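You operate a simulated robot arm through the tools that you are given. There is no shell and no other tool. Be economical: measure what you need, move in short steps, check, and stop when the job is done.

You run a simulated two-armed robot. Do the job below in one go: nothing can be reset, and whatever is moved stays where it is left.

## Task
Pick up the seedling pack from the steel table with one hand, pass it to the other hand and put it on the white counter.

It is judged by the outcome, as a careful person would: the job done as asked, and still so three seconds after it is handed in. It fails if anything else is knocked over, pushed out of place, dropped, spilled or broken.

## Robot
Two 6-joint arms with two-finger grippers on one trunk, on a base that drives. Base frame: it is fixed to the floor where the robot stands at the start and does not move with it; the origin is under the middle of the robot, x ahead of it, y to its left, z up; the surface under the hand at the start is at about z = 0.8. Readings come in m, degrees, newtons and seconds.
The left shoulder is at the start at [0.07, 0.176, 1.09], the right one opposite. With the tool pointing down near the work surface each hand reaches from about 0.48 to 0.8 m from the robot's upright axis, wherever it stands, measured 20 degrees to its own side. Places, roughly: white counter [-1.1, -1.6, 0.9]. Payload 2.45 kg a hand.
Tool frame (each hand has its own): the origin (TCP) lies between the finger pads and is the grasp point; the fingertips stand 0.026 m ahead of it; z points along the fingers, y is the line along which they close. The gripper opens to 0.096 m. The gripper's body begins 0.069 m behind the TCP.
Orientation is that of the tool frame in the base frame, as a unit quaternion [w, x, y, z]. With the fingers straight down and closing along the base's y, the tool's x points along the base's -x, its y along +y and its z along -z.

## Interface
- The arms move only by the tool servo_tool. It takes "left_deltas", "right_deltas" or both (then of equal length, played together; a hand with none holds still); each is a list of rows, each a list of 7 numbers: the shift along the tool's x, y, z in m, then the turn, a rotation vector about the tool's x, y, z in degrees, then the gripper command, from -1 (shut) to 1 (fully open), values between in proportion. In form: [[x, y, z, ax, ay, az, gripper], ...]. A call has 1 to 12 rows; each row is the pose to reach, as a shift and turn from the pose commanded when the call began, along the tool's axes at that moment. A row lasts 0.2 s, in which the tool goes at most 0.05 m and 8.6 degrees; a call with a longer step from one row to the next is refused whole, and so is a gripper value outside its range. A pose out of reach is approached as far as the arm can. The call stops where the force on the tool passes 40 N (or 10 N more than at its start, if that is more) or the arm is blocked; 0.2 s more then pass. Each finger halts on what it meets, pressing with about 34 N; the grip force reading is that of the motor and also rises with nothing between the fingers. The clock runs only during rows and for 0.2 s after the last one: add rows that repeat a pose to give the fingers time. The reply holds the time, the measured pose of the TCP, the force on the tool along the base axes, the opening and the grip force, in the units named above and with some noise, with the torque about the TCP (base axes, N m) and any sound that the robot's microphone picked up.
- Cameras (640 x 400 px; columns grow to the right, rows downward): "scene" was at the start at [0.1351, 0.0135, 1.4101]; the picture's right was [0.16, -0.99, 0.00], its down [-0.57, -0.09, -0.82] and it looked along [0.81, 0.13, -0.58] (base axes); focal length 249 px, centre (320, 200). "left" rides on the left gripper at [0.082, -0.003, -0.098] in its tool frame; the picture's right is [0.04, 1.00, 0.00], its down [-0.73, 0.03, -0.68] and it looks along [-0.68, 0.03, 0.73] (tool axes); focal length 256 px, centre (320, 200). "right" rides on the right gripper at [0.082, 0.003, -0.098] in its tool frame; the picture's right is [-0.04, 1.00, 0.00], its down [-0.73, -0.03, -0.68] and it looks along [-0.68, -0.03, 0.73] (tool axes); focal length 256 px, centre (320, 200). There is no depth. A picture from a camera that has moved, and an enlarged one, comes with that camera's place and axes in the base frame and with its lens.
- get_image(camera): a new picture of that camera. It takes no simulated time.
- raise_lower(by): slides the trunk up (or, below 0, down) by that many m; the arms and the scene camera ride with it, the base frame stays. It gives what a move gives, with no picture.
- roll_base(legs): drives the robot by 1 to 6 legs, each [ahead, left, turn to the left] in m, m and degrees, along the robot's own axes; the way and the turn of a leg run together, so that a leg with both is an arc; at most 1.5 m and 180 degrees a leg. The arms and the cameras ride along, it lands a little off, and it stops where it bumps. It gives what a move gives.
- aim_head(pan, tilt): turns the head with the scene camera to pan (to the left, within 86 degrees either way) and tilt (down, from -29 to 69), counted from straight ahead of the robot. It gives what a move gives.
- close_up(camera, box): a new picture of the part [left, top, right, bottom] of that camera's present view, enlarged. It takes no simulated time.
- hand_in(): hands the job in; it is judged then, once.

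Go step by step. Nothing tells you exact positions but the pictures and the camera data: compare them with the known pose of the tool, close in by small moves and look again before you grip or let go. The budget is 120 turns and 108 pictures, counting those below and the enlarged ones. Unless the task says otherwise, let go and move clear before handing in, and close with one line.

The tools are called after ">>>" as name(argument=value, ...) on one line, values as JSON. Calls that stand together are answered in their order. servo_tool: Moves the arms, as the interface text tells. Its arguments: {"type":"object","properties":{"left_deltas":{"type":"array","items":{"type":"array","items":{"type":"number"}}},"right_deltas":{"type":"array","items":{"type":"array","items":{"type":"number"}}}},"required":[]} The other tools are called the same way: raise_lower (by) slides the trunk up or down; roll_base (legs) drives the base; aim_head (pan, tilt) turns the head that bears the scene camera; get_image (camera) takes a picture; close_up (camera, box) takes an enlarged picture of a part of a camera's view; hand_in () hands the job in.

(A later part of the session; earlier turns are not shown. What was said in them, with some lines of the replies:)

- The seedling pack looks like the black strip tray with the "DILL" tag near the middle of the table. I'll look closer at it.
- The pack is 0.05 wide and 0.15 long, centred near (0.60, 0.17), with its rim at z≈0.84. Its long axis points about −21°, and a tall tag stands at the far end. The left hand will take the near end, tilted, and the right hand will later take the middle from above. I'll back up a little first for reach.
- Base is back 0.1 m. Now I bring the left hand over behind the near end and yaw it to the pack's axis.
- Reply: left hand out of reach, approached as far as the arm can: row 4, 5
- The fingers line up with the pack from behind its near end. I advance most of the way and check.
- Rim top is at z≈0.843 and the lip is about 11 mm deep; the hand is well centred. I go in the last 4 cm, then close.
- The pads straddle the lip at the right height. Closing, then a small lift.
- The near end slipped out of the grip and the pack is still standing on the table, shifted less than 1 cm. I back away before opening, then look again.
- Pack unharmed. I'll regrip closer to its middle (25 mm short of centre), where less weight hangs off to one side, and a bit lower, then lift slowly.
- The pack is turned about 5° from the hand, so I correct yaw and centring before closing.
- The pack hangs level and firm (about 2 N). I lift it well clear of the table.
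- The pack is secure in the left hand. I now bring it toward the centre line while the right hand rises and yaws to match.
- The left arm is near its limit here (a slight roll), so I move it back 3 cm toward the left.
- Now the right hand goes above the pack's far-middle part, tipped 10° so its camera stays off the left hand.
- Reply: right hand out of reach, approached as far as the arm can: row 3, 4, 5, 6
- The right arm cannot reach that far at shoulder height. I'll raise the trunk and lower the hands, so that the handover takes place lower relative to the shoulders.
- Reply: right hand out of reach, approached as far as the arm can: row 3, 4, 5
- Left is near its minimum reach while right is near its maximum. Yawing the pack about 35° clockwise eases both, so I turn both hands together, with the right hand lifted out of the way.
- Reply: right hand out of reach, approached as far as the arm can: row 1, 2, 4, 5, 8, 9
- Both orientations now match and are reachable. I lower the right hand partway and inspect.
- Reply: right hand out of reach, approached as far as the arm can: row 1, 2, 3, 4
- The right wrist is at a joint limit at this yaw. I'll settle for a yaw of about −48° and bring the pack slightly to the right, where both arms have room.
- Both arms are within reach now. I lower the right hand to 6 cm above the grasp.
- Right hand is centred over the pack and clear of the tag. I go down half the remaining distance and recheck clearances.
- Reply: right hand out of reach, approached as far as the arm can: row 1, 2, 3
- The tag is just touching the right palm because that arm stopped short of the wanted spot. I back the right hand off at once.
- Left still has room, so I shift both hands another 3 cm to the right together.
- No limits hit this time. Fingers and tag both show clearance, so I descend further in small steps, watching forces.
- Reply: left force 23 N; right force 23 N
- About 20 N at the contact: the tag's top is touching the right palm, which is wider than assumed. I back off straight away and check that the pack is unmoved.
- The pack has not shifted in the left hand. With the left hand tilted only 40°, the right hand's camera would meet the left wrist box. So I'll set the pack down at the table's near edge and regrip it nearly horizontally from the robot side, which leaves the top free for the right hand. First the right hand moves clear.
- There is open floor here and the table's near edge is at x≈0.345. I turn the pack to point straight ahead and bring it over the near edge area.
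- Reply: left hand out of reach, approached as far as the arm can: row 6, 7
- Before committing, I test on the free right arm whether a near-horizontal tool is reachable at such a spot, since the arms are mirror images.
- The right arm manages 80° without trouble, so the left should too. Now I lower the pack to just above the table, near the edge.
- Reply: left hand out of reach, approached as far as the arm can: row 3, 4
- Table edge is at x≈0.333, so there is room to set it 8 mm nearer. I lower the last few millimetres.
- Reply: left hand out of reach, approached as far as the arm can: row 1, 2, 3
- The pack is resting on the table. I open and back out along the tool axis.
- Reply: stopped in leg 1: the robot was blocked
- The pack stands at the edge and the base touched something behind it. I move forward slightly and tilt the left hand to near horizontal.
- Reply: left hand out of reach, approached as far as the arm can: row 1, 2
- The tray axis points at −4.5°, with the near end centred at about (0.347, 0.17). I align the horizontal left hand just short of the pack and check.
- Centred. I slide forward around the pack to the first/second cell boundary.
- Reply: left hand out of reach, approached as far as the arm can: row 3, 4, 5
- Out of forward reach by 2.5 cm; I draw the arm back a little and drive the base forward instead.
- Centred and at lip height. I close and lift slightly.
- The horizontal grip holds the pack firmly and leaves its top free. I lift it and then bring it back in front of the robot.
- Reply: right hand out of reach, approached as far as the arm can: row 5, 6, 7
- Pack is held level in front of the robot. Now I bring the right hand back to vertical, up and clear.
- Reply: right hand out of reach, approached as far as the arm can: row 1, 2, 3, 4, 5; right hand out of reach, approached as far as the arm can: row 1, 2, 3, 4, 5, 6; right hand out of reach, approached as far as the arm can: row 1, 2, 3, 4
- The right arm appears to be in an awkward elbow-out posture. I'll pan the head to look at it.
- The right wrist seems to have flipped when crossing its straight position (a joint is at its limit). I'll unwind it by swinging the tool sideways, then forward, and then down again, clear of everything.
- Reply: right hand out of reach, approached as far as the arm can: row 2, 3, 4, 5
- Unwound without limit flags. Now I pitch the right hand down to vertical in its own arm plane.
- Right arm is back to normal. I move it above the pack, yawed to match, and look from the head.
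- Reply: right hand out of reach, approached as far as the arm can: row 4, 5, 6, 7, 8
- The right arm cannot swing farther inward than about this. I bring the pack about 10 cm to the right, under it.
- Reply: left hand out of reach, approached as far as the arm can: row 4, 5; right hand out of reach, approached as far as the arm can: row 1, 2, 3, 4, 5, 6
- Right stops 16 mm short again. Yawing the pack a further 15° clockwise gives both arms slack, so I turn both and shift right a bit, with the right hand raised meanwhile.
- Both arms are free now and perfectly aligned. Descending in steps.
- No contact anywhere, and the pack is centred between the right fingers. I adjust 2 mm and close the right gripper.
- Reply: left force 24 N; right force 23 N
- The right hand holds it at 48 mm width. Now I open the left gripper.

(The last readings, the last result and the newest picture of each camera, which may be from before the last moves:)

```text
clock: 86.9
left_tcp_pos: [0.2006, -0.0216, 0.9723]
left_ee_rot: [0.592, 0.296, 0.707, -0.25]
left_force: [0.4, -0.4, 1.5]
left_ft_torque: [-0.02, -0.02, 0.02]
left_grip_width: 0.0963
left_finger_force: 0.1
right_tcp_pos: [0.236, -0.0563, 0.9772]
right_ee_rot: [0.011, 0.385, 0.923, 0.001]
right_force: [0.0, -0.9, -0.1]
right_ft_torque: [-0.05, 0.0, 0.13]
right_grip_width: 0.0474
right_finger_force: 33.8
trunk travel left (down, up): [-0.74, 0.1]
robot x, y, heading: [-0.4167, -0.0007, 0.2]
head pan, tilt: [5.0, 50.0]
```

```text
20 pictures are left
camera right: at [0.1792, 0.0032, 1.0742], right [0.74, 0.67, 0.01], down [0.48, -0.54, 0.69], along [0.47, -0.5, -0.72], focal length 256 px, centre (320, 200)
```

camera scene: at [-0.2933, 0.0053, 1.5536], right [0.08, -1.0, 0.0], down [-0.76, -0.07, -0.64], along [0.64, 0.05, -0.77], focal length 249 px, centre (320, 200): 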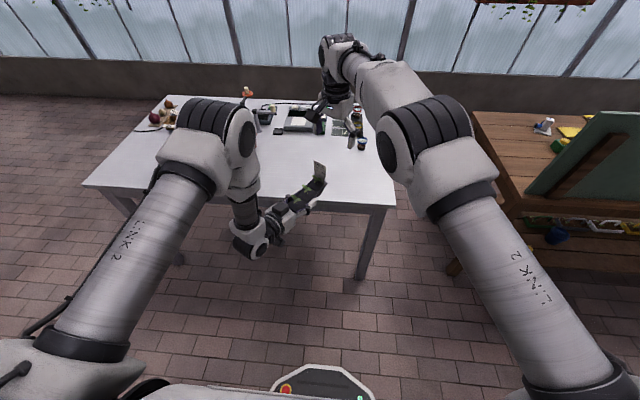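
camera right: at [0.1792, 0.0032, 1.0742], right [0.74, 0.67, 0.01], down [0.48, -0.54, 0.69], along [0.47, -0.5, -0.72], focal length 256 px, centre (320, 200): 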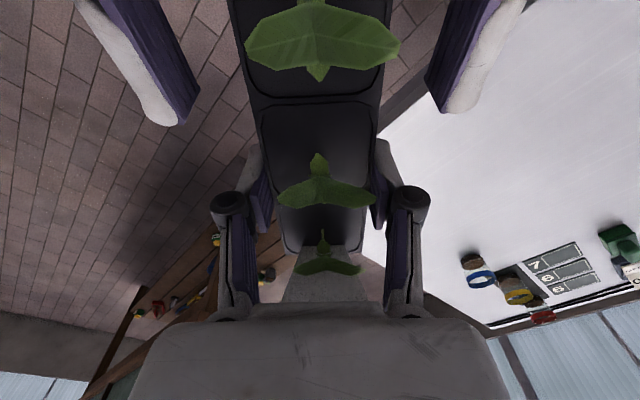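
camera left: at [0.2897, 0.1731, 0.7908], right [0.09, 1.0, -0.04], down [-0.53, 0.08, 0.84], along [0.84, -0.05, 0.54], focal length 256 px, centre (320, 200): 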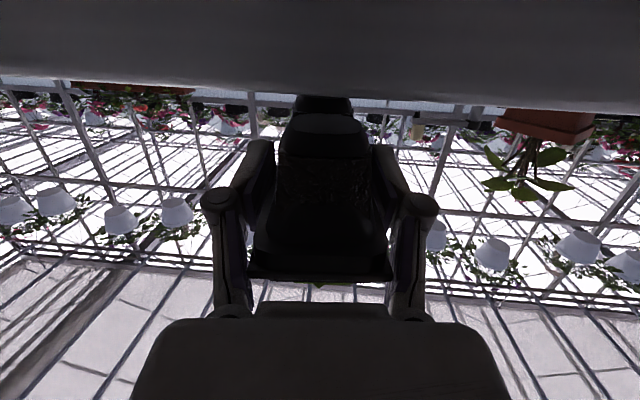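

>>> servo_tool(left_deltas=[[0, 0, -0.015, 0, 0, 0, 1], [0, 0, -0.03, 0, 0, 0, 1], [0, 0, -0.03, 0, 0, 0, 1]])

>>> close_up(camera="scene", box=[260, 120, 400, 225])

```text
clock: 87.7
left_tcp_pos: [0.1792, -0.0008, 0.9778]
left_ee_rot: [0.592, 0.295, 0.708, -0.249]
left_force: [0.5, -0.3, -0.8]
left_ft_torque: [0.0, -0.01, 0.01]
left_grip_width: 0.0961
left_finger_force: 0.0
right_tcp_pos: [0.2367, -0.0558, 0.9773]
right_ee_rot: [0.009, 0.385, 0.923, 0.002]
right_force: [0.1, 0.8, 0.5]
right_ft_torque: [0.03, 0.01, 0.01]
right_grip_width: 0.0476
right_finger_force: 33.9
trunk travel left (down, up): [-0.74, 0.1]
robot x, y, heading: [-0.4188, 0.0014, 0.0]
head pan, tilt: [5.0, 50.0]
```

```text
3.81 times, centred on (330, 172) of scene
camera zoom: at [-0.2929, 0.0049, 1.5535], right [0.09, -1.0, 0.0], down [-0.76, -0.07, -0.64], along [0.64, 0.06, -0.77], focal length 949 px, centre (282, 305)
```

zoom: 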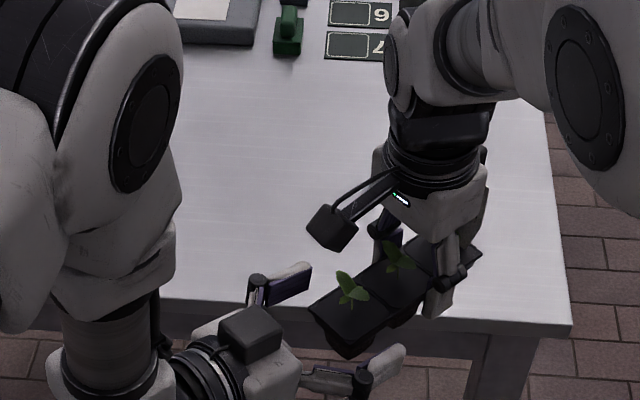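

The right hand has it alone. I pull the left hand away and then look toward the counter.

>>> servo_tool(left_deltas=[[0, 0, -0.04, 0, 0, 0, 1], [0, 0, -0.08, 0, 0, 0, 1], [0, 0, -0.11, 0, 0, 0, 1]])

>>> aim_head(pan=-86, tilt=30)

>>> get_image(camera="scene")

>>> get_image(camera="right")

```text
clock: 88.5
left_tcp_pos: [0.1019, 0.0764, 0.997]
left_ee_rot: [0.592, 0.294, 0.707, -0.249]
left_force: [-0.3, -0.2, 0.8]
left_ft_torque: [0.02, -0.03, -0.03]
left_grip_width: 0.0959
left_finger_force: 0.1
right_tcp_pos: [0.2358, -0.0559, 0.9779]
right_ee_rot: [0.01, 0.385, 0.923, 0.002]
right_force: [-0.1, -0.5, -0.6]
right_ft_torque: [-0.02, -0.01, -0.04]
right_grip_width: 0.0477
right_finger_force: 33.9
trunk travel left (down, up): [-0.74, 0.1]
robot x, y, heading: [-0.4162, 0.003, -0.3]
head pan, tilt: [5.0, 50.0]
```

```text
clock: 90.2
left_tcp_pos: [0.1027, 0.0763, 0.9971]
left_ee_rot: [0.593, 0.295, 0.707, -0.25]
left_force: [0.7, 0.3, 0.7]
left_ft_torque: [0.0, -0.01, 0.02]
left_grip_width: 0.0961
left_finger_force: 0.0
right_tcp_pos: [0.2354, -0.0561, 0.9776]
right_ee_rot: [0.01, 0.385, 0.923, 0.002]
right_force: [-0.3, -0.6, 0.6]
right_ft_torque: [-0.03, -0.01, -0.01]
right_grip_width: 0.0476
right_finger_force: 34.2
trunk travel left (down, up): [-0.74, 0.1]
robot x, y, heading: [-0.4193, -0.0012, 0.0]
head pan, tilt: [-85.9, 30.0]
```

```text
18 pictures are left
camera scene: at [-0.3636, -0.0914, 1.5831], right [-1.0, -0.07, 0.0], down [-0.04, 0.5, -0.87], along [0.06, -0.86, -0.5], focal length 249 px, centre (320, 200)
```

scene: 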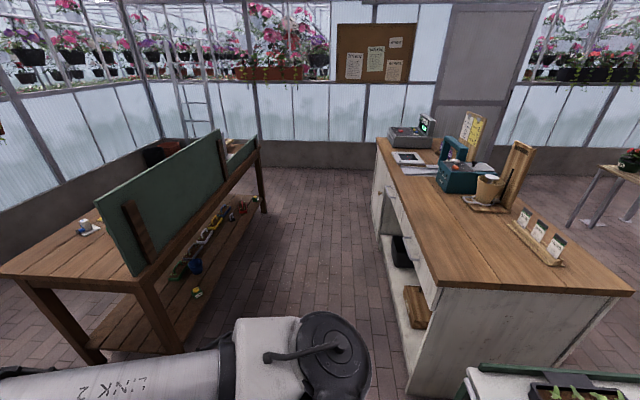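

```text
17 pictures are left
camera right: at [0.1791, 0.0032, 1.0742], right [0.74, 0.67, 0.01], down [0.48, -0.54, 0.69], along [0.47, -0.5, -0.72], focal length 256 px, centre (320, 200)
```

right: 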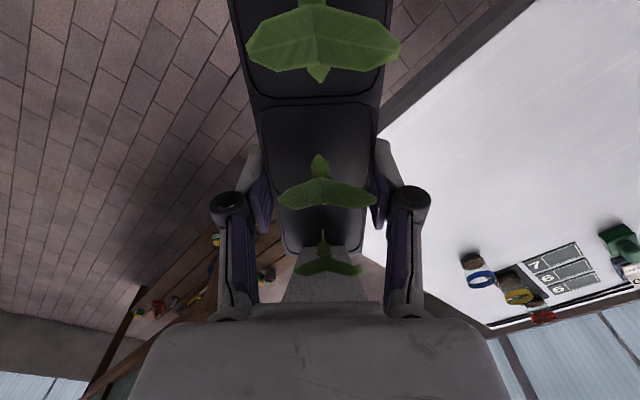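

The counter's wooden top spans about x −1.37…−0.73, y −0.7…−2.5, with its near corner area free. I'll raise everything, go into the aisle beside it, face it and place there.

>>> servo_tool(left_deltas=[[-0.037, 0, -0.0065, 0, 0, 0, 1], [-0.074, 0, -0.013, 0, 0, 0, 1], [-0.111, 0, -0.0195, 0, 0, 0, 1], [-0.148, 0, -0.026, 0, 0, 0, 1]])

>>> raise_lower(by=0.09)

>>> roll_base(legs=[[0.24, 0, 0], [0, 0, -45], [0, 0, -45]])

>>> get_image(camera="right")

>>> aim_head(pan=-20, tilt=35)

>>> get_image(camera="scene")

```text
clock: 91.2
left_tcp_pos: [0.1002, 0.0763, 1.1501]
left_ee_rot: [0.593, 0.295, 0.707, -0.249]
left_force: [-0.7, -1.1, -0.6]
left_ft_torque: [-0.01, 0.01, 0.07]
left_grip_width: 0.0961
left_finger_force: 0.1
right_tcp_pos: [0.2345, -0.0561, 0.9785]
right_ee_rot: [0.011, 0.385, 0.923, 0.002]
right_force: [-0.6, 0.3, -0.5]
right_ft_torque: [0.03, -0.02, 0.0]
right_grip_width: 0.0476
right_finger_force: 33.5
trunk travel left (down, up): [-0.74, 0.1]
robot x, y, heading: [-0.42, -0.0025, 0.1]
head pan, tilt: [-85.9, 30.0]
```

```text
clock: 92.5
left_tcp_pos: [0.1017, 0.077, 1.2395]
left_ee_rot: [0.592, 0.295, 0.707, -0.249]
left_force: [0.1, -0.2, -0.3]
left_ft_torque: [0.0, 0.0, 0.01]
left_grip_width: 0.096
left_finger_force: 0.1
right_tcp_pos: [0.2365, -0.0557, 1.0677]
right_ee_rot: [0.01, 0.385, 0.923, 0.001]
right_force: [-0.3, 0.3, -1.0]
right_ft_torque: [-0.03, -0.01, 0.0]
right_grip_width: 0.0477
right_finger_force: 33.8
trunk travel left (down, up): [-0.83, 0.01]
robot x, y, heading: [-0.4187, 0.0013, -0.0]
head pan, tilt: [-85.9, 30.0]
```

```text
clock: 98.3
left_tcp_pos: [-0.1027, -0.5232, 1.2391]
left_ee_rot: [0.242, 0.709, 0.291, -0.596]
left_force: [-0.3, 0.1, -0.3]
left_ft_torque: [-0.03, 0.0, 0.0]
left_grip_width: 0.0961
left_finger_force: 0.0
right_tcp_pos: [-0.2361, -0.6555, 1.0662]
right_ee_rot: [0.008, 0.925, 0.38, -0.006]
right_force: [1.1, 0.3, -2.0]
right_ft_torque: [-0.01, 0.01, -0.02]
right_grip_width: 0.0477
right_finger_force: 33.4
trunk travel left (down, up): [-0.83, 0.01]
robot x, y, heading: [-0.1776, -0.0007, -90.0]
head pan, tilt: [-85.9, 30.0]
```

```text
16 pictures are left
camera right: at [-0.1755, -0.6001, 1.1642], right [0.67, -0.74, 0.01], down [-0.54, -0.48, 0.69], along [-0.51, -0.47, -0.72], focal length 256 px, centre (320, 200)
```

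right: 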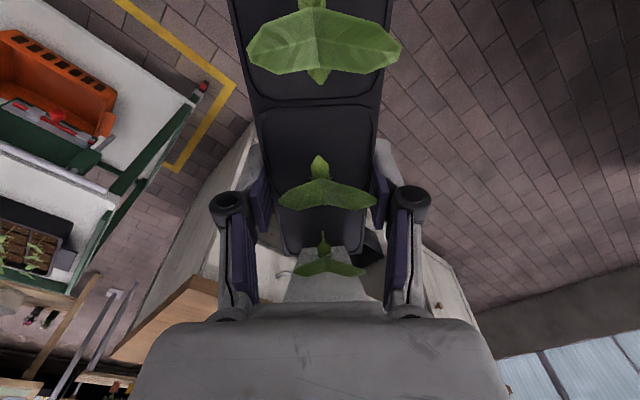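

```text
clock: 99.7
left_tcp_pos: [-0.1037, -0.5237, 1.2387]
left_ee_rot: [0.242, 0.709, 0.291, -0.595]
left_force: [0.1, 0.3, -0.6]
left_ft_torque: [-0.02, -0.03, -0.01]
left_grip_width: 0.0957
left_finger_force: 0.0
right_tcp_pos: [-0.2364, -0.6541, 1.0676]
right_ee_rot: [0.008, 0.925, 0.38, -0.006]
right_force: [-0.4, -0.1, -1.6]
right_ft_torque: [-0.01, 0.03, 0.03]
right_grip_width: 0.0478
right_finger_force: 34.1
trunk travel left (down, up): [-0.83, 0.01]
robot x, y, heading: [-0.1764, -0.0013, -90.4]
head pan, tilt: [-20.0, 35.0]
```

```text
15 pictures are left
camera scene: at [-0.2126, -0.1351, 1.6653], right [-0.94, 0.35, 0.0], down [0.2, 0.54, -0.82], along [-0.28, -0.77, -0.57], focal length 249 px, centre (320, 200)
```

scene: 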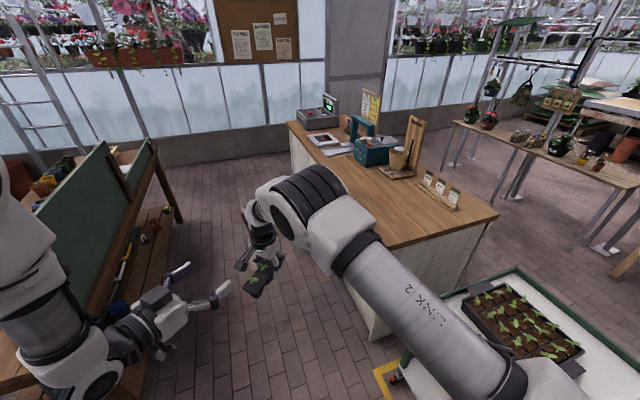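

The pack is steady. I drive down the aisle and turn to face the counter.

>>> roll_base(legs=[[0.93, 0, 0], [0, 0, -45], [0, 0, -45]])

>>> get_image(camera="scene")

>>> get_image(camera="right")

```text
clock: 108.7
left_tcp_pos: [-0.6905, -1.0183, 1.2379]
left_ee_rot: [-0.244, 0.71, -0.288, -0.595]
left_force: [-0.9, 0.5, 0.0]
left_ft_torque: [-0.01, 0.03, 0.02]
left_grip_width: 0.0959
left_finger_force: 0.0
right_tcp_pos: [-0.8241, -0.8876, 1.0675]
right_ee_rot: [0.001, 0.927, -0.376, -0.011]
right_force: [-0.8, -0.1, -1.4]
right_ft_torque: [0.0, 0.05, -0.01]
right_grip_width: 0.0476
right_finger_force: 34.1
trunk travel left (down, up): [-0.83, 0.01]
robot x, y, heading: [-0.1697, -0.9288, -178.9]
head pan, tilt: [-20.0, 35.0]
```

```text
14 pictures are left
camera scene: at [-0.3058, -0.9042, 1.6653], right [0.33, 0.95, 0.0], down [0.54, -0.19, -0.82], along [-0.77, 0.27, -0.57], focal length 249 px, centre (320, 200)
```

scene: 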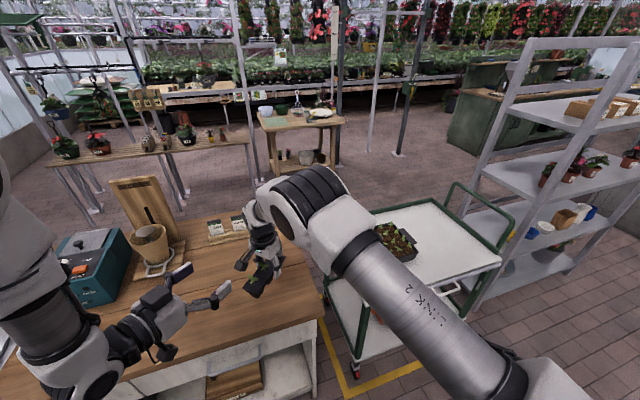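

```text
13 pictures are left
camera right: at [-0.7677, -0.9485, 1.1642], right [-0.73, -0.69, 0.01], down [-0.49, 0.53, 0.69], along [-0.48, 0.5, -0.72], focal length 256 px, centre (320, 200)
```

right: 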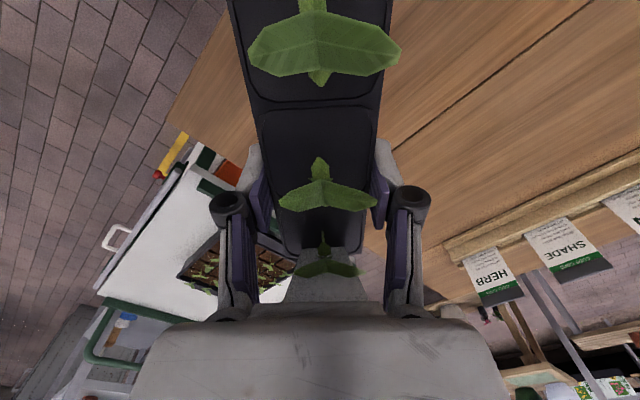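

The counter's edges are at x≈−0.72 and y≈−0.75. I move 8 cm closer so the pack will sit well inside, then lower.

>>> roll_base(legs=[[0.08, 0, 0]])

>>> raise_lower(by=-0.09)

>>> aim_head(pan=0, tilt=50)

>>> get_image(camera="scene")

>>> get_image(camera="right")

```text
clock: 109.8
left_tcp_pos: [-0.7645, -1.02, 1.2413]
left_ee_rot: [-0.243, 0.709, -0.288, -0.596]
left_force: [0.1, -0.9, -0.2]
left_ft_torque: [-0.04, -0.01, 0.04]
left_grip_width: 0.096
left_finger_force: 0.0
right_tcp_pos: [-0.9013, -0.8898, 1.0702]
right_ee_rot: [0.001, 0.927, -0.376, -0.012]
right_force: [-0.1, 0.2, -1.6]
right_ft_torque: [0.04, -0.01, 0.02]
right_grip_width: 0.0479
right_finger_force: 34.0
trunk travel left (down, up): [-0.83, 0.01]
robot x, y, heading: [-0.2481, -0.9338, -179.1]
head pan, tilt: [-20.0, 35.0]
```

```text
clock: 111.0
left_tcp_pos: [-0.7692, -1.0204, 1.148]
left_ee_rot: [-0.243, 0.71, -0.288, -0.595]
left_force: [0.1, 0.4, 0.9]
left_ft_torque: [-0.03, -0.01, -0.02]
left_grip_width: 0.096
left_finger_force: 0.0
right_tcp_pos: [-0.9056, -0.8882, 0.9775]
right_ee_rot: [0.002, 0.927, -0.376, -0.01]
right_force: [0.6, -0.5, -1.9]
right_ft_torque: [-0.01, 0.01, 0.02]
right_grip_width: 0.0481
right_finger_force: 33.9
trunk travel left (down, up): [-0.74, 0.1]
robot x, y, heading: [-0.2519, -0.9304, -178.7]
head pan, tilt: [-20.0, 35.0]
```

```text
clock: 111.9
left_tcp_pos: [-0.7688, -1.0197, 1.1493]
left_ee_rot: [-0.243, 0.71, -0.288, -0.595]
left_force: [0.7, -0.5, 0.0]
left_ft_torque: [0.0, -0.04, -0.02]
left_grip_width: 0.0962
left_finger_force: 0.1
right_tcp_pos: [-0.9057, -0.8898, 0.9783]
right_ee_rot: [0.001, 0.927, -0.376, -0.01]
right_force: [0.9, -0.4, -1.7]
right_ft_torque: [0.02, 0.04, 0.03]
right_grip_width: 0.0479
right_finger_force: 34.3
trunk travel left (down, up): [-0.74, 0.1]
robot x, y, heading: [-0.2484, -0.9331, -178.7]
head pan, tilt: [0.0, 50.0]
```

```text
12 pictures are left
camera scene: at [-0.3796, -0.9351, 1.5536], right [-0.02, 1.0, 0.0], down [0.77, 0.01, -0.64], along [-0.64, -0.01, -0.77], focal length 249 px, centre (320, 200)
```

scene: 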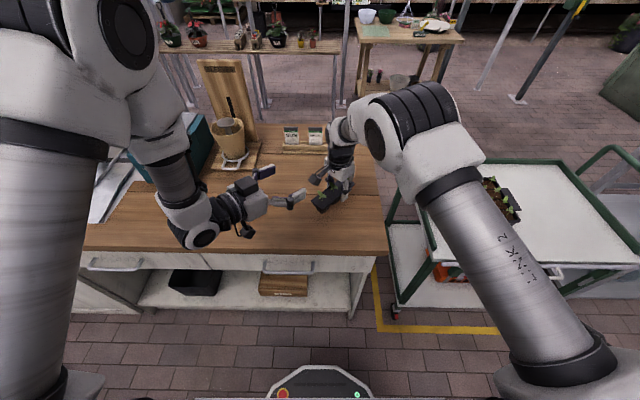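

```text
11 pictures are left
camera right: at [-0.8477, -0.9504, 1.0743], right [-0.72, -0.69, 0.01], down [-0.49, 0.53, 0.69], along [-0.48, 0.49, -0.72], focal length 256 px, centre (320, 200)
```

right: 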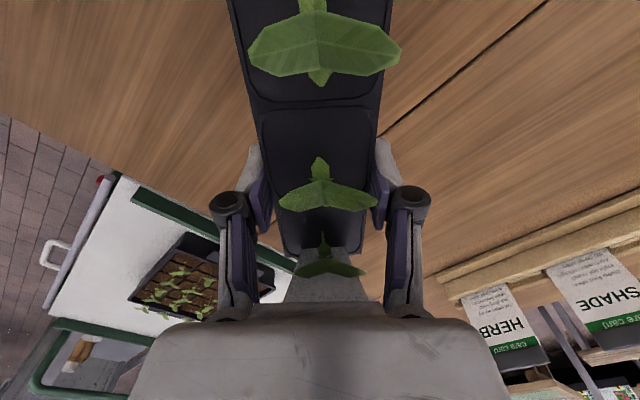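

Over a free patch of the counter. I lower with the right arm only, watching for contact.

>>> servo_tool(right_deltas=[[0, 0, 0.008, 0, 0, 0, -1], [0, 0, 0.016, 0, 0, 0, -1], [0, 0, 0.024, 0, 0, 0, -1], [0, 0, 0.024, 0, 0, 0, -1]])

>>> close_up(camera="scene", box=[280, 130, 400, 220])

```text
clock: 112.9
left_tcp_pos: [-0.7702, -1.0202, 1.1491]
left_ee_rot: [-0.243, 0.71, -0.288, -0.595]
left_force: [-0.4, -0.8, 0.5]
left_ft_torque: [0.01, -0.01, 0.01]
left_grip_width: 0.0963
left_finger_force: 0.0
right_tcp_pos: [-0.9072, -0.8894, 0.9529]
right_ee_rot: [0.001, 0.927, -0.376, -0.01]
right_force: [0.4, -0.2, -1.5]
right_ft_torque: [0.04, 0.0, -0.01]
right_grip_width: 0.0477
right_finger_force: 34.1
trunk travel left (down, up): [-0.74, 0.1]
robot x, y, heading: [-0.2503, -0.9359, -179.0]
head pan, tilt: [0.0, 50.0]
```

```text
4.44 times, centred on (340, 175) of scene
camera zoom: at [-0.3796, -0.9353, 1.5536], right [-0.02, 1.0, 0.0], down [0.77, 0.01, -0.64], along [-0.64, -0.01, -0.77], focal length 1107 px, centre (231, 311)
```

zoom: 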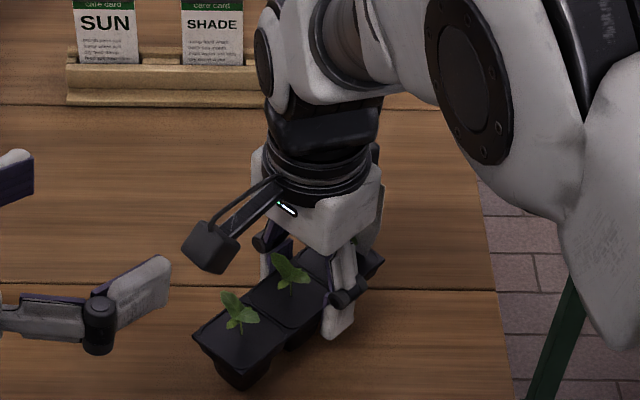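

>>> servo_tool(right_deltas=[[0, 0, 0.003, 0, 0, 0, -1], [0, 0, 0.006, 0, 0, 0, -1], [0, 0, 0.006, 0, 0, 0, -1]])

>>> servo_tool(right_deltas=[[0, 0, 0.0025, 0, 0, 0, -1], [0, 0, 0.0025, 0, 0, 0, -1]])

```text
clock: 113.7
left_tcp_pos: [-0.7698, -1.0204, 1.1481]
left_ee_rot: [-0.243, 0.71, -0.288, -0.595]
left_force: [0.1, -0.3, -0.2]
left_ft_torque: [-0.02, 0.01, -0.02]
left_grip_width: 0.0961
left_finger_force: 0.1
right_tcp_pos: [-0.9064, -0.8899, 0.9483]
right_ee_rot: [0.003, 0.927, -0.376, -0.011]
right_force: [0.6, 0.5, -1.1]
right_ft_torque: [0.05, -0.02, 0.01]
right_grip_width: 0.0478
right_finger_force: 34.2
trunk travel left (down, up): [-0.74, 0.1]
robot x, y, heading: [-0.2512, -0.9312, -179.0]
head pan, tilt: [0.0, 50.0]
```

```text
clock: 114.3
left_tcp_pos: [-0.7701, -1.0191, 1.1486]
left_ee_rot: [-0.243, 0.71, -0.289, -0.594]
left_force: [-0.2, 0.3, 0.2]
left_ft_torque: [-0.02, 0.02, 0.0]
left_grip_width: 0.096
left_finger_force: 0.0
right_tcp_pos: [-0.9064, -0.8884, 0.946]
right_ee_rot: [0.002, 0.926, -0.376, -0.01]
right_force: [-0.6, 0.2, 5.2]
right_ft_torque: [-0.48, -0.27, -0.03]
right_grip_width: 0.0477
right_finger_force: 33.9
trunk travel left (down, up): [-0.74, 0.1]
robot x, y, heading: [-0.249, -0.9327, -178.7]
head pan, tilt: [0.0, 50.0]
```

Contact is made at the near end first (the pack hangs slightly). I press down 2.5 mm more to level it, then release.

>>> servo_tool(right_deltas=[[0, 0, 0.0025, 0, 0, 0, -1], [0, 0, 0.0025, 0, 0, 0, -1]])

>>> close_up(camera="scene", box=[300, 175, 370, 220])

```text
clock: 114.9
left_tcp_pos: [-0.7688, -1.0194, 1.1488]
left_ee_rot: [-0.243, 0.71, -0.289, -0.595]
left_force: [0.1, -0.6, -0.2]
left_ft_torque: [-0.02, 0.0, -0.02]
left_grip_width: 0.0963
left_finger_force: 0.1
right_tcp_pos: [-0.9058, -0.8886, 0.946]
right_ee_rot: [0.003, 0.927, -0.375, -0.012]
right_force: [-0.5, 5.3, 16.8]
right_ft_torque: [0.03, 0.22, -0.17]
right_grip_width: 0.0475
right_finger_force: 33.8
trunk travel left (down, up): [-0.74, 0.1]
robot x, y, heading: [-0.25, -0.9315, -179.0]
head pan, tilt: [0.0, 50.0]
```

```text
8.89 times, centred on (335, 198) of scene
camera zoom: at [-0.3768, -0.9343, 1.554], right [-0.02, 1.0, 0.0], down [0.77, 0.01, -0.64], along [-0.64, -0.01, -0.77], focal length 2214 px, centre (187, 222)
```

zoom: 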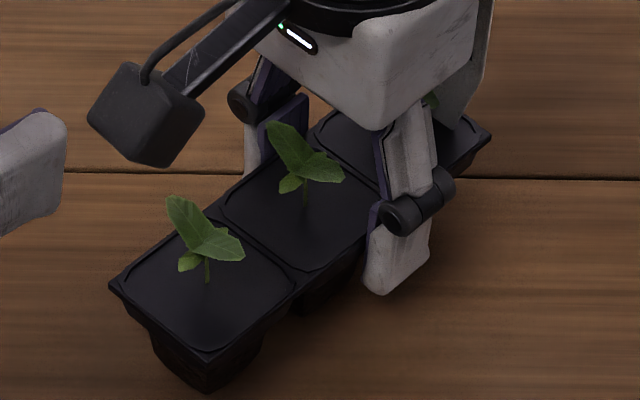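

It sits flat. I ease off, open, and rise straight up.

>>> servo_tool(right_deltas=[[0, 0, -0.002, 0, 0, 0, -1], [0, 0, -0.002, 0, 0, 0, -0.5], [0, 0, -0.002, 0, 0, 0, 0.2], [0, 0, -0.002, 0, 0, 0, 1], [0, 0, -0.002, 0, 0, 0, 1]])

>>> get_image(camera="right")

```text
clock: 116.1
left_tcp_pos: [-0.7696, -1.0196, 1.148]
left_ee_rot: [-0.243, 0.71, -0.288, -0.595]
left_force: [0.5, 1.2, 0.1]
left_ft_torque: [0.02, -0.01, 0.05]
left_grip_width: 0.0961
left_finger_force: 0.0
right_tcp_pos: [-0.9068, -0.8891, 0.9439]
right_ee_rot: [0.002, 0.927, -0.375, -0.01]
right_force: [0.5, -0.1, -0.1]
right_ft_torque: [-0.01, 0.02, 0.02]
right_grip_width: 0.0958
right_finger_force: 0.0
trunk travel left (down, up): [-0.74, 0.1]
robot x, y, heading: [-0.2536, -0.9304, -178.8]
head pan, tilt: [0.0, 50.0]
```

```text
8 pictures are left
camera right: at [-0.8488, -0.9503, 1.0416], right [-0.72, -0.69, 0.01], down [-0.49, 0.53, 0.69], along [-0.48, 0.49, -0.72], focal length 256 px, centre (320, 200)
```

right: 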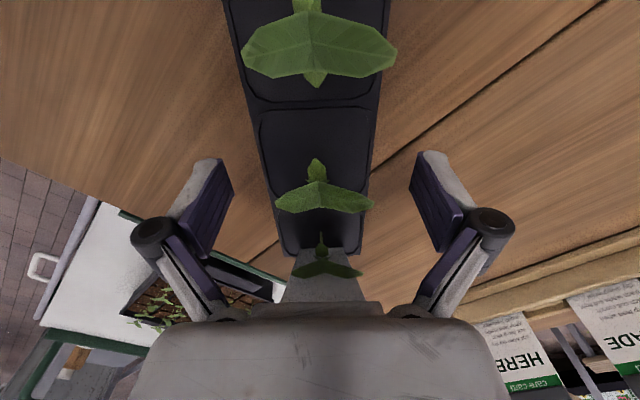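

Released cleanly. I lift the right hand straight up, clear of the seedlings and tag.

>>> servo_tool(right_deltas=[[0.001, 0, -0.02, 0, 0, 0, 1], [0.001, 0, -0.045, 0, 0, 0, 1], [0.001, 0, -0.08, 0, 0, 0, 1], [0.001, 0, -0.115, 0, 0, 0, 1], [0.001, 0, -0.15, 0, 0, 0, 1], [0.001, 0, -0.15, 0, 0, 0, 1]])

>>> roll_base(legs=[[-0.1, 0, 0]])

>>> get_image(camera="scene")

>>> get_image(camera="right")

```text
clock: 117.5
left_tcp_pos: [-0.7708, -1.0194, 1.148]
left_ee_rot: [-0.244, 0.71, -0.288, -0.595]
left_force: [0.1, -0.6, 0.4]
left_ft_torque: [0.01, -0.03, -0.03]
left_grip_width: 0.096
left_finger_force: 0.0
right_tcp_pos: [-0.9041, -0.89, 1.0945]
right_ee_rot: [0.002, 0.927, -0.376, -0.01]
right_force: [0.6, -0.2, 0.2]
right_ft_torque: [0.04, -0.02, 0.01]
right_grip_width: 0.0961
right_finger_force: 0.1
trunk travel left (down, up): [-0.74, 0.1]
robot x, y, heading: [-0.2504, -0.933, -178.8]
head pan, tilt: [0.0, 50.0]
```

```text
clock: 118.6
left_tcp_pos: [-0.6675, -1.0179, 1.1472]
left_ee_rot: [-0.244, 0.71, -0.288, -0.594]
left_force: [-0.7, -0.2, 0.6]
left_ft_torque: [0.01, 0.03, -0.02]
left_grip_width: 0.0962
left_finger_force: 0.1
right_tcp_pos: [-0.8037, -0.8883, 1.0946]
right_ee_rot: [0.003, 0.927, -0.375, -0.009]
right_force: [0.0, -0.1, 0.0]
right_ft_torque: [-0.01, 0.02, 0.02]
right_grip_width: 0.0959
right_finger_force: 0.1
trunk travel left (down, up): [-0.74, 0.1]
robot x, y, heading: [-0.1495, -0.9282, -179.0]
head pan, tilt: [0.0, 50.0]
```

```text
7 pictures are left
camera scene: at [-0.2793, -0.9334, 1.5534], right [-0.02, 1.0, 0.0], down [0.77, 0.01, -0.64], along [-0.64, -0.01, -0.77], focal length 249 px, centre (320, 200)
```

scene: 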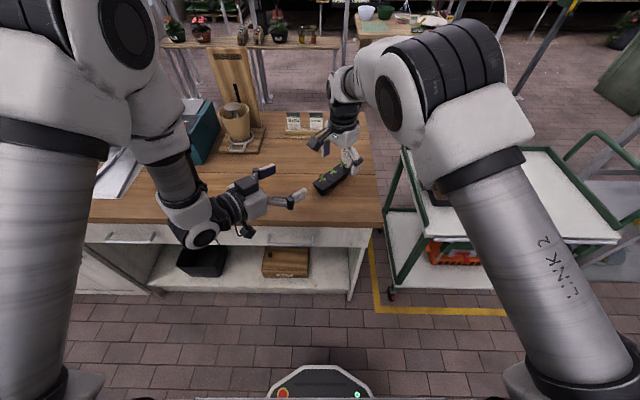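

```text
6 pictures are left
camera right: at [-0.745, -0.949, 1.1908], right [-0.72, -0.69, 0.01], down [-0.49, 0.53, 0.69], along [-0.48, 0.49, -0.72], focal length 256 px, centre (320, 200)
```

right: 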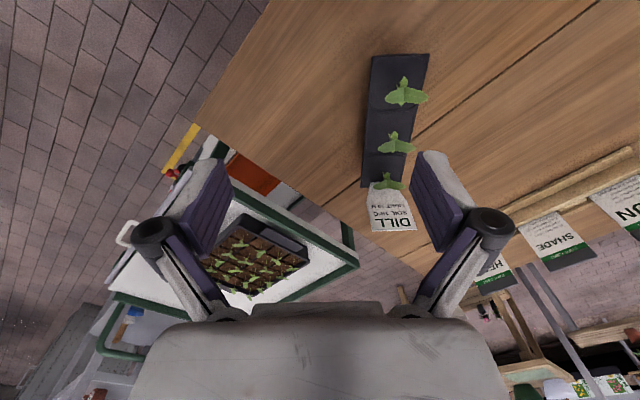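

The pack is standing upright and well inside the counter's edges, and both hands are clear of it. I'm handing it in.

>>> hand_in()

```text
The job is handed in.
```

The seedling pack was picked up with the left hand, passed to the right, and is now standing upright on the white counter with both hands clear; on the way I set it down once at the table edge to regrip, and the base bumped something behind it that I never saw clearly.
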